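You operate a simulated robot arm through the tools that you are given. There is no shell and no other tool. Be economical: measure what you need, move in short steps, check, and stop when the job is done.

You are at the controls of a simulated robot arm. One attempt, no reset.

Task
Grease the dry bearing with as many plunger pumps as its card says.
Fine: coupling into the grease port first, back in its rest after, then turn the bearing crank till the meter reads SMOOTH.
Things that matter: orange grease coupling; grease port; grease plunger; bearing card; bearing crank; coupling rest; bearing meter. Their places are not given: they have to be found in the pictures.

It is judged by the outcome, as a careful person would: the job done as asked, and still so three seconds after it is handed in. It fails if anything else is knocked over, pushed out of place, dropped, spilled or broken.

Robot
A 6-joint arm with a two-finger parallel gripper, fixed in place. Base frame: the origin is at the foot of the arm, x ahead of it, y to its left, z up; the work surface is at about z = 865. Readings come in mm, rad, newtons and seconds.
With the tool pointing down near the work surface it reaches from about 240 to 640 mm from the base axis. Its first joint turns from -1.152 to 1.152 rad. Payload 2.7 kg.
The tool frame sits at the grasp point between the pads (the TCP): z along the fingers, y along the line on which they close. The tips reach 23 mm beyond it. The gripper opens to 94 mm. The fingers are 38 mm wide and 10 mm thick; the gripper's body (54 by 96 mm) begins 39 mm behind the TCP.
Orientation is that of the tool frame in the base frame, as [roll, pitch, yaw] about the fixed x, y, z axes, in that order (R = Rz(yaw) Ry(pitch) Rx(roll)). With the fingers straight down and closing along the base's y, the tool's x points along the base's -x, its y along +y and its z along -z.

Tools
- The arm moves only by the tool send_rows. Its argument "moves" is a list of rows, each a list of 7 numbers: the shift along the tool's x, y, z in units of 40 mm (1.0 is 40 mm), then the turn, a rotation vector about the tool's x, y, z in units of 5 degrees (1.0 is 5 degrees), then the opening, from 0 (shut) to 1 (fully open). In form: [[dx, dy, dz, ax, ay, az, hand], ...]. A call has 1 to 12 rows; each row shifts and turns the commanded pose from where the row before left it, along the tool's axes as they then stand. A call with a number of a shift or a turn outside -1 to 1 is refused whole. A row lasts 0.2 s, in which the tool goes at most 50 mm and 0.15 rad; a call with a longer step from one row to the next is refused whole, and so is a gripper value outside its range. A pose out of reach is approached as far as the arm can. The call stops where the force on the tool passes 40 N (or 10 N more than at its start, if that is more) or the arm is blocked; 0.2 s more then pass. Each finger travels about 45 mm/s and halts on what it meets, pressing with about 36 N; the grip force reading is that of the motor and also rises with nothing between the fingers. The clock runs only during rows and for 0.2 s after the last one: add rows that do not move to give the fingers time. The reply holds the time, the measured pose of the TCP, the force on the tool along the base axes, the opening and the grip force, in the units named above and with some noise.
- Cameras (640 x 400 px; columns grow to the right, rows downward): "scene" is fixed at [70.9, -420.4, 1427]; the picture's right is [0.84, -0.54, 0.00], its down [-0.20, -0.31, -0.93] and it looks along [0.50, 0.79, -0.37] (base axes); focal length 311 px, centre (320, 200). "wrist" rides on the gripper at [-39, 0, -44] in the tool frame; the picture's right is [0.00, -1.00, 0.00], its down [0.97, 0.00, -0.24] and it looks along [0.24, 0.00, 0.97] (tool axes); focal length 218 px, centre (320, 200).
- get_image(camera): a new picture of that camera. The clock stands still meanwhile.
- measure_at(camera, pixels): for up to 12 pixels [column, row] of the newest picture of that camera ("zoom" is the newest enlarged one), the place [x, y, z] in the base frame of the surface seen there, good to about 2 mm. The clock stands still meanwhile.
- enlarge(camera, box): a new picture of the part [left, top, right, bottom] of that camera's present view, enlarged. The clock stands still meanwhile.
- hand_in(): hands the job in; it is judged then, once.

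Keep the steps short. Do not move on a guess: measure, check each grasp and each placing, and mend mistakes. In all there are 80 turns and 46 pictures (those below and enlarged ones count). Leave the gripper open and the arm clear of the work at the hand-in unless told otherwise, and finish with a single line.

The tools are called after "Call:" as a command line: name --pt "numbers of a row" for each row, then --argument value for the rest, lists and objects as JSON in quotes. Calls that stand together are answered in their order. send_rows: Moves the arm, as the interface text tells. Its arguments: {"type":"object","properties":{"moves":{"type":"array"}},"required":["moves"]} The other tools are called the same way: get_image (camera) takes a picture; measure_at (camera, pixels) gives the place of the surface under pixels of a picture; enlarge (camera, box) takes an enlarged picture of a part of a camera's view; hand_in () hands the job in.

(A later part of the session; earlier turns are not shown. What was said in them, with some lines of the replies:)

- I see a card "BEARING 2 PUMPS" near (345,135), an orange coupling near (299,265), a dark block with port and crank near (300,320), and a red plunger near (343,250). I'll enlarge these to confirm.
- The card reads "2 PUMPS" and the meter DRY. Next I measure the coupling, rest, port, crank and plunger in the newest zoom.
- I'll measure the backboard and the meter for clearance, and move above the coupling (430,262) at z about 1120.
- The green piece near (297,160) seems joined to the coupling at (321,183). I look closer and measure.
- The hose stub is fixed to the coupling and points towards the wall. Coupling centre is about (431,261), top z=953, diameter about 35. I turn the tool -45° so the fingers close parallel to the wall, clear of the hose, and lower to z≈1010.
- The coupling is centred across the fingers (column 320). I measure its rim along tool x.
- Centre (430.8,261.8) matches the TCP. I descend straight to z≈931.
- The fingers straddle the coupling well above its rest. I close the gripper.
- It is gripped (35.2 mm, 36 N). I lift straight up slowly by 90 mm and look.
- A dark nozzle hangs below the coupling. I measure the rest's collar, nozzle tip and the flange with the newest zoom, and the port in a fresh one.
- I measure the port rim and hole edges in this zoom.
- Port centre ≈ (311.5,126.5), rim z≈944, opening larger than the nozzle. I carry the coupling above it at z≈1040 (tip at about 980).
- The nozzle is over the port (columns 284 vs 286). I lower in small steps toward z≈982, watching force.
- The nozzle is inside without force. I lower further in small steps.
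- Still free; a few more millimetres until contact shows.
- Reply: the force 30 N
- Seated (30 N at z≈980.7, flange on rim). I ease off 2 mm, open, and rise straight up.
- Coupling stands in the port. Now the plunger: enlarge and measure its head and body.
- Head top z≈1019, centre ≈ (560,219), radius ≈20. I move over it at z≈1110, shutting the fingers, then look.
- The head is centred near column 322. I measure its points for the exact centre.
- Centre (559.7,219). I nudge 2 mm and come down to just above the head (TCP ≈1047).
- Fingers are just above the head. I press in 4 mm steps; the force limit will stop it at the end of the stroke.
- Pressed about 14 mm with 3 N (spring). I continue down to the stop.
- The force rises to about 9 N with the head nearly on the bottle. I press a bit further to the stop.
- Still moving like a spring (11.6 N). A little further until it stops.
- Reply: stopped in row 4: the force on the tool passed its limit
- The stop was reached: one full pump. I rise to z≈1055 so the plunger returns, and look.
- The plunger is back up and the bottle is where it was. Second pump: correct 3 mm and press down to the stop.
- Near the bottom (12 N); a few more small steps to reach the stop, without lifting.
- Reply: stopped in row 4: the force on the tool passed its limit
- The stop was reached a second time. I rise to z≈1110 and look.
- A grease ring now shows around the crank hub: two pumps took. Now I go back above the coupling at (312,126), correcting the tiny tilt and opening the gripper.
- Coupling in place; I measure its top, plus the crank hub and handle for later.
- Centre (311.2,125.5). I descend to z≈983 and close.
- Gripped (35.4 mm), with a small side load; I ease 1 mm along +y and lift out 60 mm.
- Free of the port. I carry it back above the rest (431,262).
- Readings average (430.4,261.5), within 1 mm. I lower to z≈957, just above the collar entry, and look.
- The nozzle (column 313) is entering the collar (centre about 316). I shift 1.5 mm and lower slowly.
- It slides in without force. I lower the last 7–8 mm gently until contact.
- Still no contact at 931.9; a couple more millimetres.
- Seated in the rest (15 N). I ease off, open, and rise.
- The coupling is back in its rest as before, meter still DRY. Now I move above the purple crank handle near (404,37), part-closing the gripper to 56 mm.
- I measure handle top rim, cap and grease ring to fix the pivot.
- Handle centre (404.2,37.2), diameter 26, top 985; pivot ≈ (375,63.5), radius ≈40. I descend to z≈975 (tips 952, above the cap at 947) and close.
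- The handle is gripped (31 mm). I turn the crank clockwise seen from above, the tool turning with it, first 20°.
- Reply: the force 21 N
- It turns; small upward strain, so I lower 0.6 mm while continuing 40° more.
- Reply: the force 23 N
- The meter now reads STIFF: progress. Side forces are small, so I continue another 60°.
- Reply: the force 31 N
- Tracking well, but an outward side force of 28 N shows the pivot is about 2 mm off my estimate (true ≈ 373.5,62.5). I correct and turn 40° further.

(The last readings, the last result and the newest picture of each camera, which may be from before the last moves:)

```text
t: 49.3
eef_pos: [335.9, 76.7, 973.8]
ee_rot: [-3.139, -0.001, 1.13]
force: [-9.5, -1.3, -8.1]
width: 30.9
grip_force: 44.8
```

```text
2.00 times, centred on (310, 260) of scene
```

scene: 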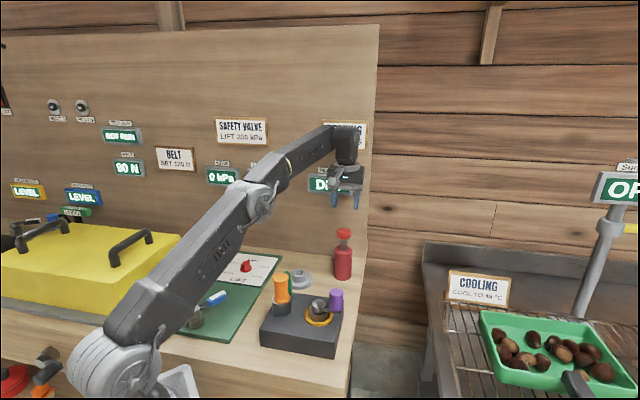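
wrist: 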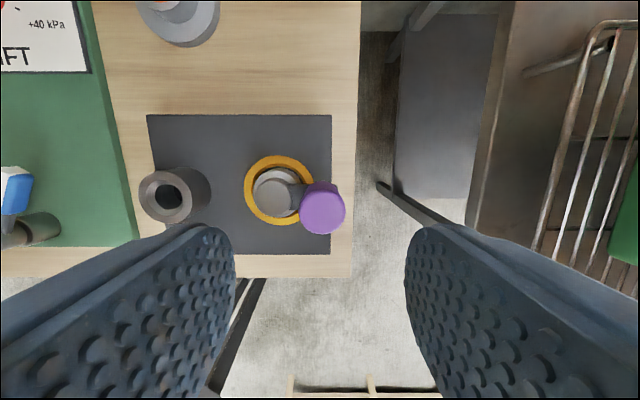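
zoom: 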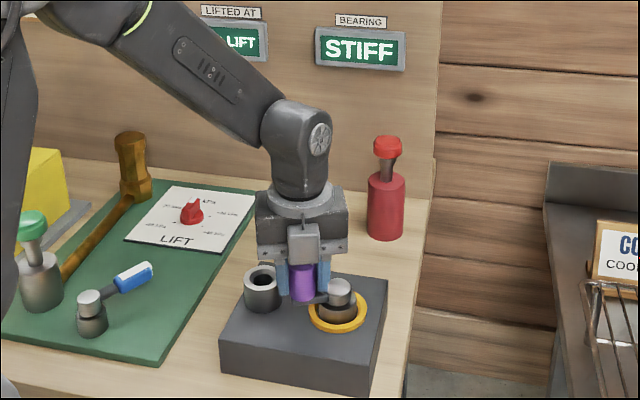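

Crank has turned 160°, still STIFF. Fingers pass above the port. I continue 60°.

Call:
send_rows --pt "0.0867 -0.015 0 0 0 1 0.2" --pt "0.0867 -0.0045 0 0 0 1 0.2" --pt "0.0867 -0.0045 0 0 0 1 0.2" --pt "0.0867 -0.0045 0 0 0 1 0.2" --pt "0.0867 -0.0045 0 0 0 1 0.2" --pt "0.0867 -0.0045 0 0 0 1 0.2" --pt "0.0867 -0.0045 0 0 0 1 0.2" --pt "0.0867 -0.0045 0 0 0 1 0.2" --pt "0.0867 -0.0045 0 0 0 1 0.2" --pt "0.0867 -0.0045 0 0 0 1 0.2" --pt "0.0867 -0.0045 0 0 0 1 0.2" --pt "0.0867 -0.0045 0 0 0 1 0.2"

```text
t: 51.0
eef_pos: [352.1, 96.8, 973.4]
ee_rot: [-3.123, 0.001, 0.509]
force: [-6.7, 9.3, 4.9]
width: 31.1
grip_force: 45.3
out of reach, approached as far as the arm can: row 8
stopped in row 8: the force on the tool passed its limit (the readings are from after the stop); the commanded pose is now the measured one
```

Wrist-joint limit at about 195° of crank turn. I release, rise 60 mm, undo the small tilt, and begin turning the wrist back 180° to regrip.

Call:
send_rows --pt "0 0 0 0 0 0 0.6" --pt "0 0 0 0 0 0 0.6" --pt "0 0 0 0 0 0 0.6" --pt "0 0 -0.5 0 0 0 0.6" --pt "0 0 -0.6 -0.21 0 0 0.6" --pt "0 0 -0.5 0 0 -1 0.6" --pt "0 0 0 0 0 -1 0.6" --pt "0 0 0 0 0 -1 0.6" --pt "0 0 0 0 0 -1 0.6" --pt "0 0 0 0 0 -1 0.6" --pt "0 0 0 0 0 -1 0.6" --pt "0 0 0 0 0 -1 0.6"

Call:
send_rows --pt "0 0 0 0 0 -1 0.6" --pt "0 0 0 0 0 -1 0.6" --pt "0 0 0 0 0 -1 0.6" --pt "0 0 0 0 0 -1 0.6" --pt "0 0 0 0 0 -1 0.6" --pt "0 0 0 0 0 -1 0.6" --pt "0 0 0 0 0 -1 0.6" --pt "0 0 0 0 0 -1 0.6" --pt "0 0 0 0 0 -1 0.6" --pt "0 0 0 0 0 -1 0.6" --pt "0 0 0 0 0 -1 0.6" --pt "0 0 0 0 0 -1 0.6"

Call:
send_rows --pt "0 0 0 0 0 -1 0.6" --pt "0 0 0 0 0 -1 0.6" --pt "0 0 0 0 0 -1 0.6" --pt "0 0 0 0 0 -1 0.6" --pt "0 0 0 0 0 -1 0.6" --pt "0 0 0 0 0 -1 0.6" --pt "0 0 0 0 0 -1 0.6" --pt "0 0 0 0 0 -1 0.6" --pt "0 0 0 0 0 -1 0.6" --pt "0 0 0 0 0 -1 0.6" --pt "0 0 0 0 0 -1 0.6" --pt "0 0 0 0 0 -1 0.6"

Call:
get_image --camera "wrist"

```text
t: 53.6
eef_pos: [353.0, 95.7, 1039.2]
ee_rot: [3.14, 0.0, 1.119]
force: [0.6, 0.0, -0.8]
width: 56.5
grip_force: 0.1
```

```text
t: 56.2
eef_pos: [352.1, 95.3, 1039.3]
ee_rot: [-3.141, 0.003, 2.169]
force: [0.1, 0.1, 0.2]
width: 56.2
grip_force: 0.1
```

```text
t: 58.8
eef_pos: [354.5, 95.6, 1038.3]
ee_rot: [-3.139, 0.001, -3.07]
force: [0.2, -0.5, 0.4]
width: 56.5
grip_force: 0.0
```

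```text
10 pictures are left
```

wrist: 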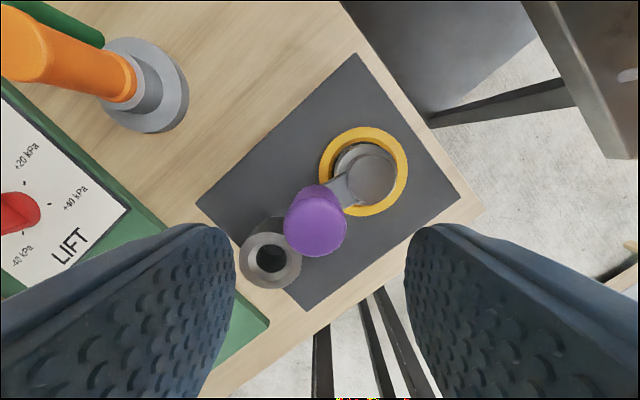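

Handle at about (317,222) in the picture. I measure it to regrip exactly.

Call:
measure_at --camera "wrist" --pixels '[[291, 226], [342, 226], [317, 202], [317, 252], [317, 226], [370, 130], [370, 213], [322, 170], [406, 170]]'

```text
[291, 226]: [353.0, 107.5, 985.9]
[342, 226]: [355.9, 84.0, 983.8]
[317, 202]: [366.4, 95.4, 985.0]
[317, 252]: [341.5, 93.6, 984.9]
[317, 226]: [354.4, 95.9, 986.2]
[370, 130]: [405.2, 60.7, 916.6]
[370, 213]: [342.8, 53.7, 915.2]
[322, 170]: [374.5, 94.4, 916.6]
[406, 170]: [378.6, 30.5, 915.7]
```

Handle (354.1,95.2), pivot (374.3,62.4). I turn 35° more for extra travel and descend to z≈974.

Call:
send_rows --pt "0 0 0 0 0 -1 0.6" --pt "0 0 0 0 0 -1 0.6" --pt "0 0 0 0 0 -1 0.6" --pt "0 0 0 0 0 -1 0.6" --pt "0 0 0 0 0 -1 0.6" --pt "0 0 0 0 0 -1 0.6" --pt "0 0 0 0 0 -1 0.6" --pt "0 0 0.6 0 0 0 0.6" --pt "0 0 0.6 0 0 0 0.6" --pt "0 0 0.4 0 0 0 0.6"

Call:
send_rows --pt "0 0 0 0 0 0 0.2" --pt "0 0 0 0 0 0 0.2" --pt "0 0 0 0 0 0 0.2" --pt "0 0 0 0 0 0 0.2"

```text
t: 61.0
eef_pos: [354.0, 95.3, 973.8]
ee_rot: [-3.139, 0.001, -2.456]
force: [0.9, -0.3, -0.2]
width: 56.3
grip_force: 0.0
```

```text
t: 62.0
eef_pos: [353.2, 96.5, 973.6]
ee_rot: [-3.139, 0.001, -2.456]
force: [-13.6, 21.3, -2.4]
width: 30.9
grip_force: 45.0
```

Gripped with a 25 N sideways load along +tool y; I ease 1 mm that way and turn 55° clockwise.

Call:
send_rows --pt "0 0.03 0 0 0 0 0.2" --pt "-0.0828 -0.0148 0 0 0 1 0.2" --pt "-0.0828 -0.0148 0 0 0 1 0.2" --pt "-0.0828 -0.0148 0 0 0 1 0.2" --pt "-0.0828 -0.0148 0 0 0 1 0.2" --pt "-0.0828 -0.0148 0 0 0 1 0.2" --pt "-0.0828 -0.0148 0 0 0 1 0.2" --pt "-0.0828 -0.0148 0 0 0 1 0.2" --pt "-0.0828 -0.0148 0 0 0 1 0.2" --pt "-0.0828 -0.0148 0 0 0 1 0.2" --pt "-0.0828 -0.0148 0 0 0 1 0.2" --pt "-0.0828 -0.0148 0 0 0 1 0.2"

```text
t: 63.2
eef_pos: [363.1, 101.7, 972.4]
ee_rot: [-3.141, -0.003, -2.77]
force: [1.8, 7.1, -1.7]
width: 30.9
grip_force: 44.3
stopped in row 5: the force on the tool passed its limit (the readings are from after the stop); the commanded pose is now the measured one
```

It stopped on force after about 18°. The pose is now unloaded; I continue gently, 20°, with recomputed arc.

Call:
send_rows --pt "-0.085 -0.012 0 0 0 1 0.2" --pt "-0.085 -0.012 0 0 0 1 0.2" --pt "-0.085 -0.012 0 0 0 1 0.2" --pt "-0.085 -0.012 0 0 0 1 0.2"

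Call:
enlarge --camera "scene" --box '[250, 160, 370, 360]'

```text
t: 64.2
eef_pos: [377.7, 104.6, 972.3]
ee_rot: [-3.141, -0.002, -3.124]
force: [-0.4, 13.6, -8.1]
width: 31.1
grip_force: 44.5
```

```text
2.00 times, centred on (310, 260) of scene
```

zoom: 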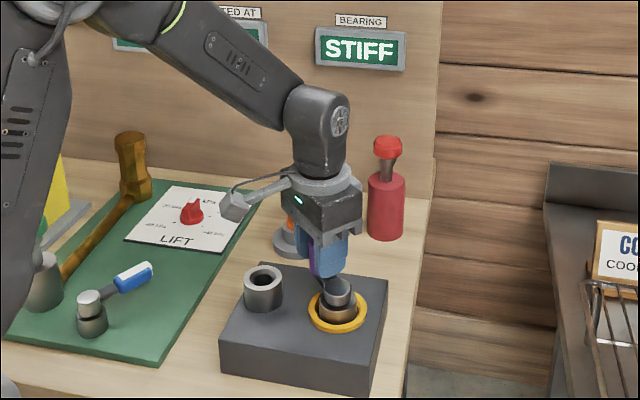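

Turned about 235°, still STIFF. A circle fit gives pivot (374.5,64), radius 40.5; I continue 50° on that arc.

Call:
send_rows --pt "-0.088 0.0 0 0 0 1 0.2" --pt "-0.088 -0.0123 0 0 0 1 0.2" --pt "-0.088 -0.0123 0 0 0 1 0.2" --pt "-0.088 -0.0123 0 0 0 1 0.2" --pt "-0.088 -0.0123 0 0 0 1 0.2" --pt "-0.088 -0.0123 0 0 0 1 0.2" --pt "-0.088 -0.0123 0 0 0 1 0.2" --pt "-0.088 -0.0123 0 0 0 1 0.2" --pt "-0.088 -0.0123 0 0 0 1 0.2" --pt "-0.088 -0.0123 0 0 0 1 0.2"

```text
t: 66.4
eef_pos: [408.2, 86.6, 973.1]
ee_rot: [3.141, 0.004, 2.287]
force: [22.4, 24.4, -17.5]
width: 31.0
grip_force: 45.3
```

Outward load 33 N; I shift 1.6 mm outward and continue 50°.

Call:
send_rows --pt "0 0.04 0.015 0 0 0 0.2" --pt "-0.0895 -0.0095 0 0 0 1 0.2" --pt "-0.0895 -0.0095 0 0 0 1 0.2" --pt "-0.0895 -0.0095 0 0 0 1 0.2" --pt "-0.0895 -0.0095 0 0 0 1 0.2" --pt "-0.0895 -0.0095 0 0 0 1 0.2" --pt "-0.0895 -0.0095 0 0 0 1 0.2" --pt "-0.0895 -0.0095 0 0 0 1 0.2" --pt "-0.0895 -0.0095 0 0 0 1 0.2" --pt "-0.0895 -0.0095 0 0 0 1 0.2" --pt "-0.0895 -0.0095 0 0 0 1 0.2"

Call:
enlarge --camera "scene" --box '[250, 160, 370, 360]'

```text
t: 68.8
eef_pos: [412.9, 52.5, 972.5]
ee_rot: [-3.14, 0.003, 1.413]
force: [-25.6, 7.4, 25.3]
width: 30.8
grip_force: 45.5
```

```text
2.00 times, centred on (310, 260) of scene
```

zoom: 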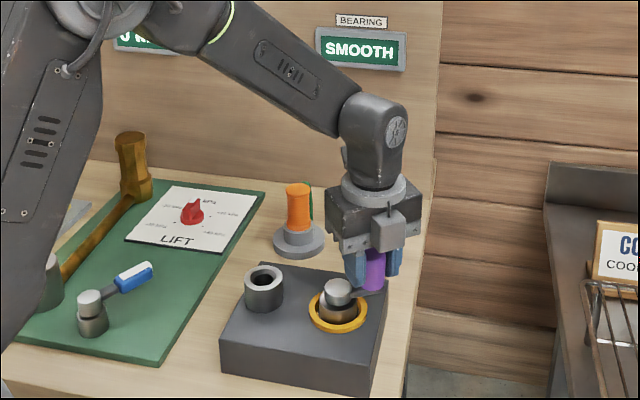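

The meter reads SMOOTH. I unload, open, and rise straight up clear.

Call:
send_rows --pt "0 -0.03 -0.015 0 0 0 0.2" --pt "0 0 0 0 0 0 0.5" --pt "0 0 0 0 0 0 0.7" --pt "0 0 0 0 0 0 0.7" --pt "0 0 -0.5 0 0 0 0.7" --pt "0 0 -0.8 0 0 0 0.7" --pt "0 0 -0.9 0 0 0 1" --pt "0 0 -0.9 0 0 0 1" --pt "0 0 -0.9 0 0 0 1" --pt "0 0 0 0 0 0 1" --pt "0 0 0 0 0 0 1"

Call:
get_image --camera "scene"

Call:
enlarge --camera "scene" --box '[250, 160, 370, 360]'

```text
t: 71.2
eef_pos: [416.4, 53.7, 1131.5]
ee_rot: [-3.14, 0.001, 1.416]
force: [0.0, 0.5, 0.1]
width: 93.9
grip_force: 0.0
```

```text
7 pictures are left
```

scene: 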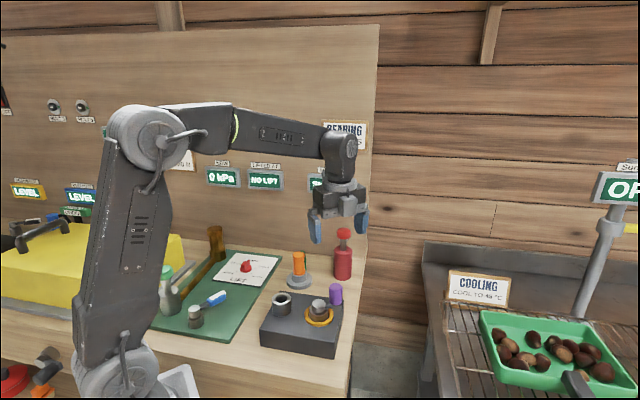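

```text
2.00 times, centred on (310, 260) of scene
```

zoom: 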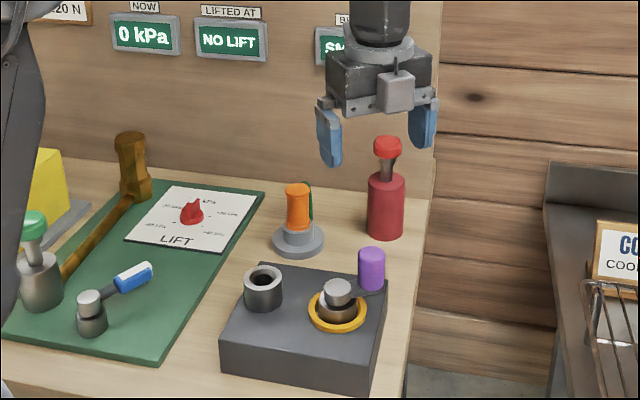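

The meter still reads "SM…" (SMOOTH), the coupling is in its rest, everything is in place, and the gripper is open and clear. I hand in.

Call:
hand_in

```text
The job is handed in.
```

The bearing has its two pumps of grease, the coupling is back in its rest, the meter reads SMOOTH after cranking, and the job is handed in.
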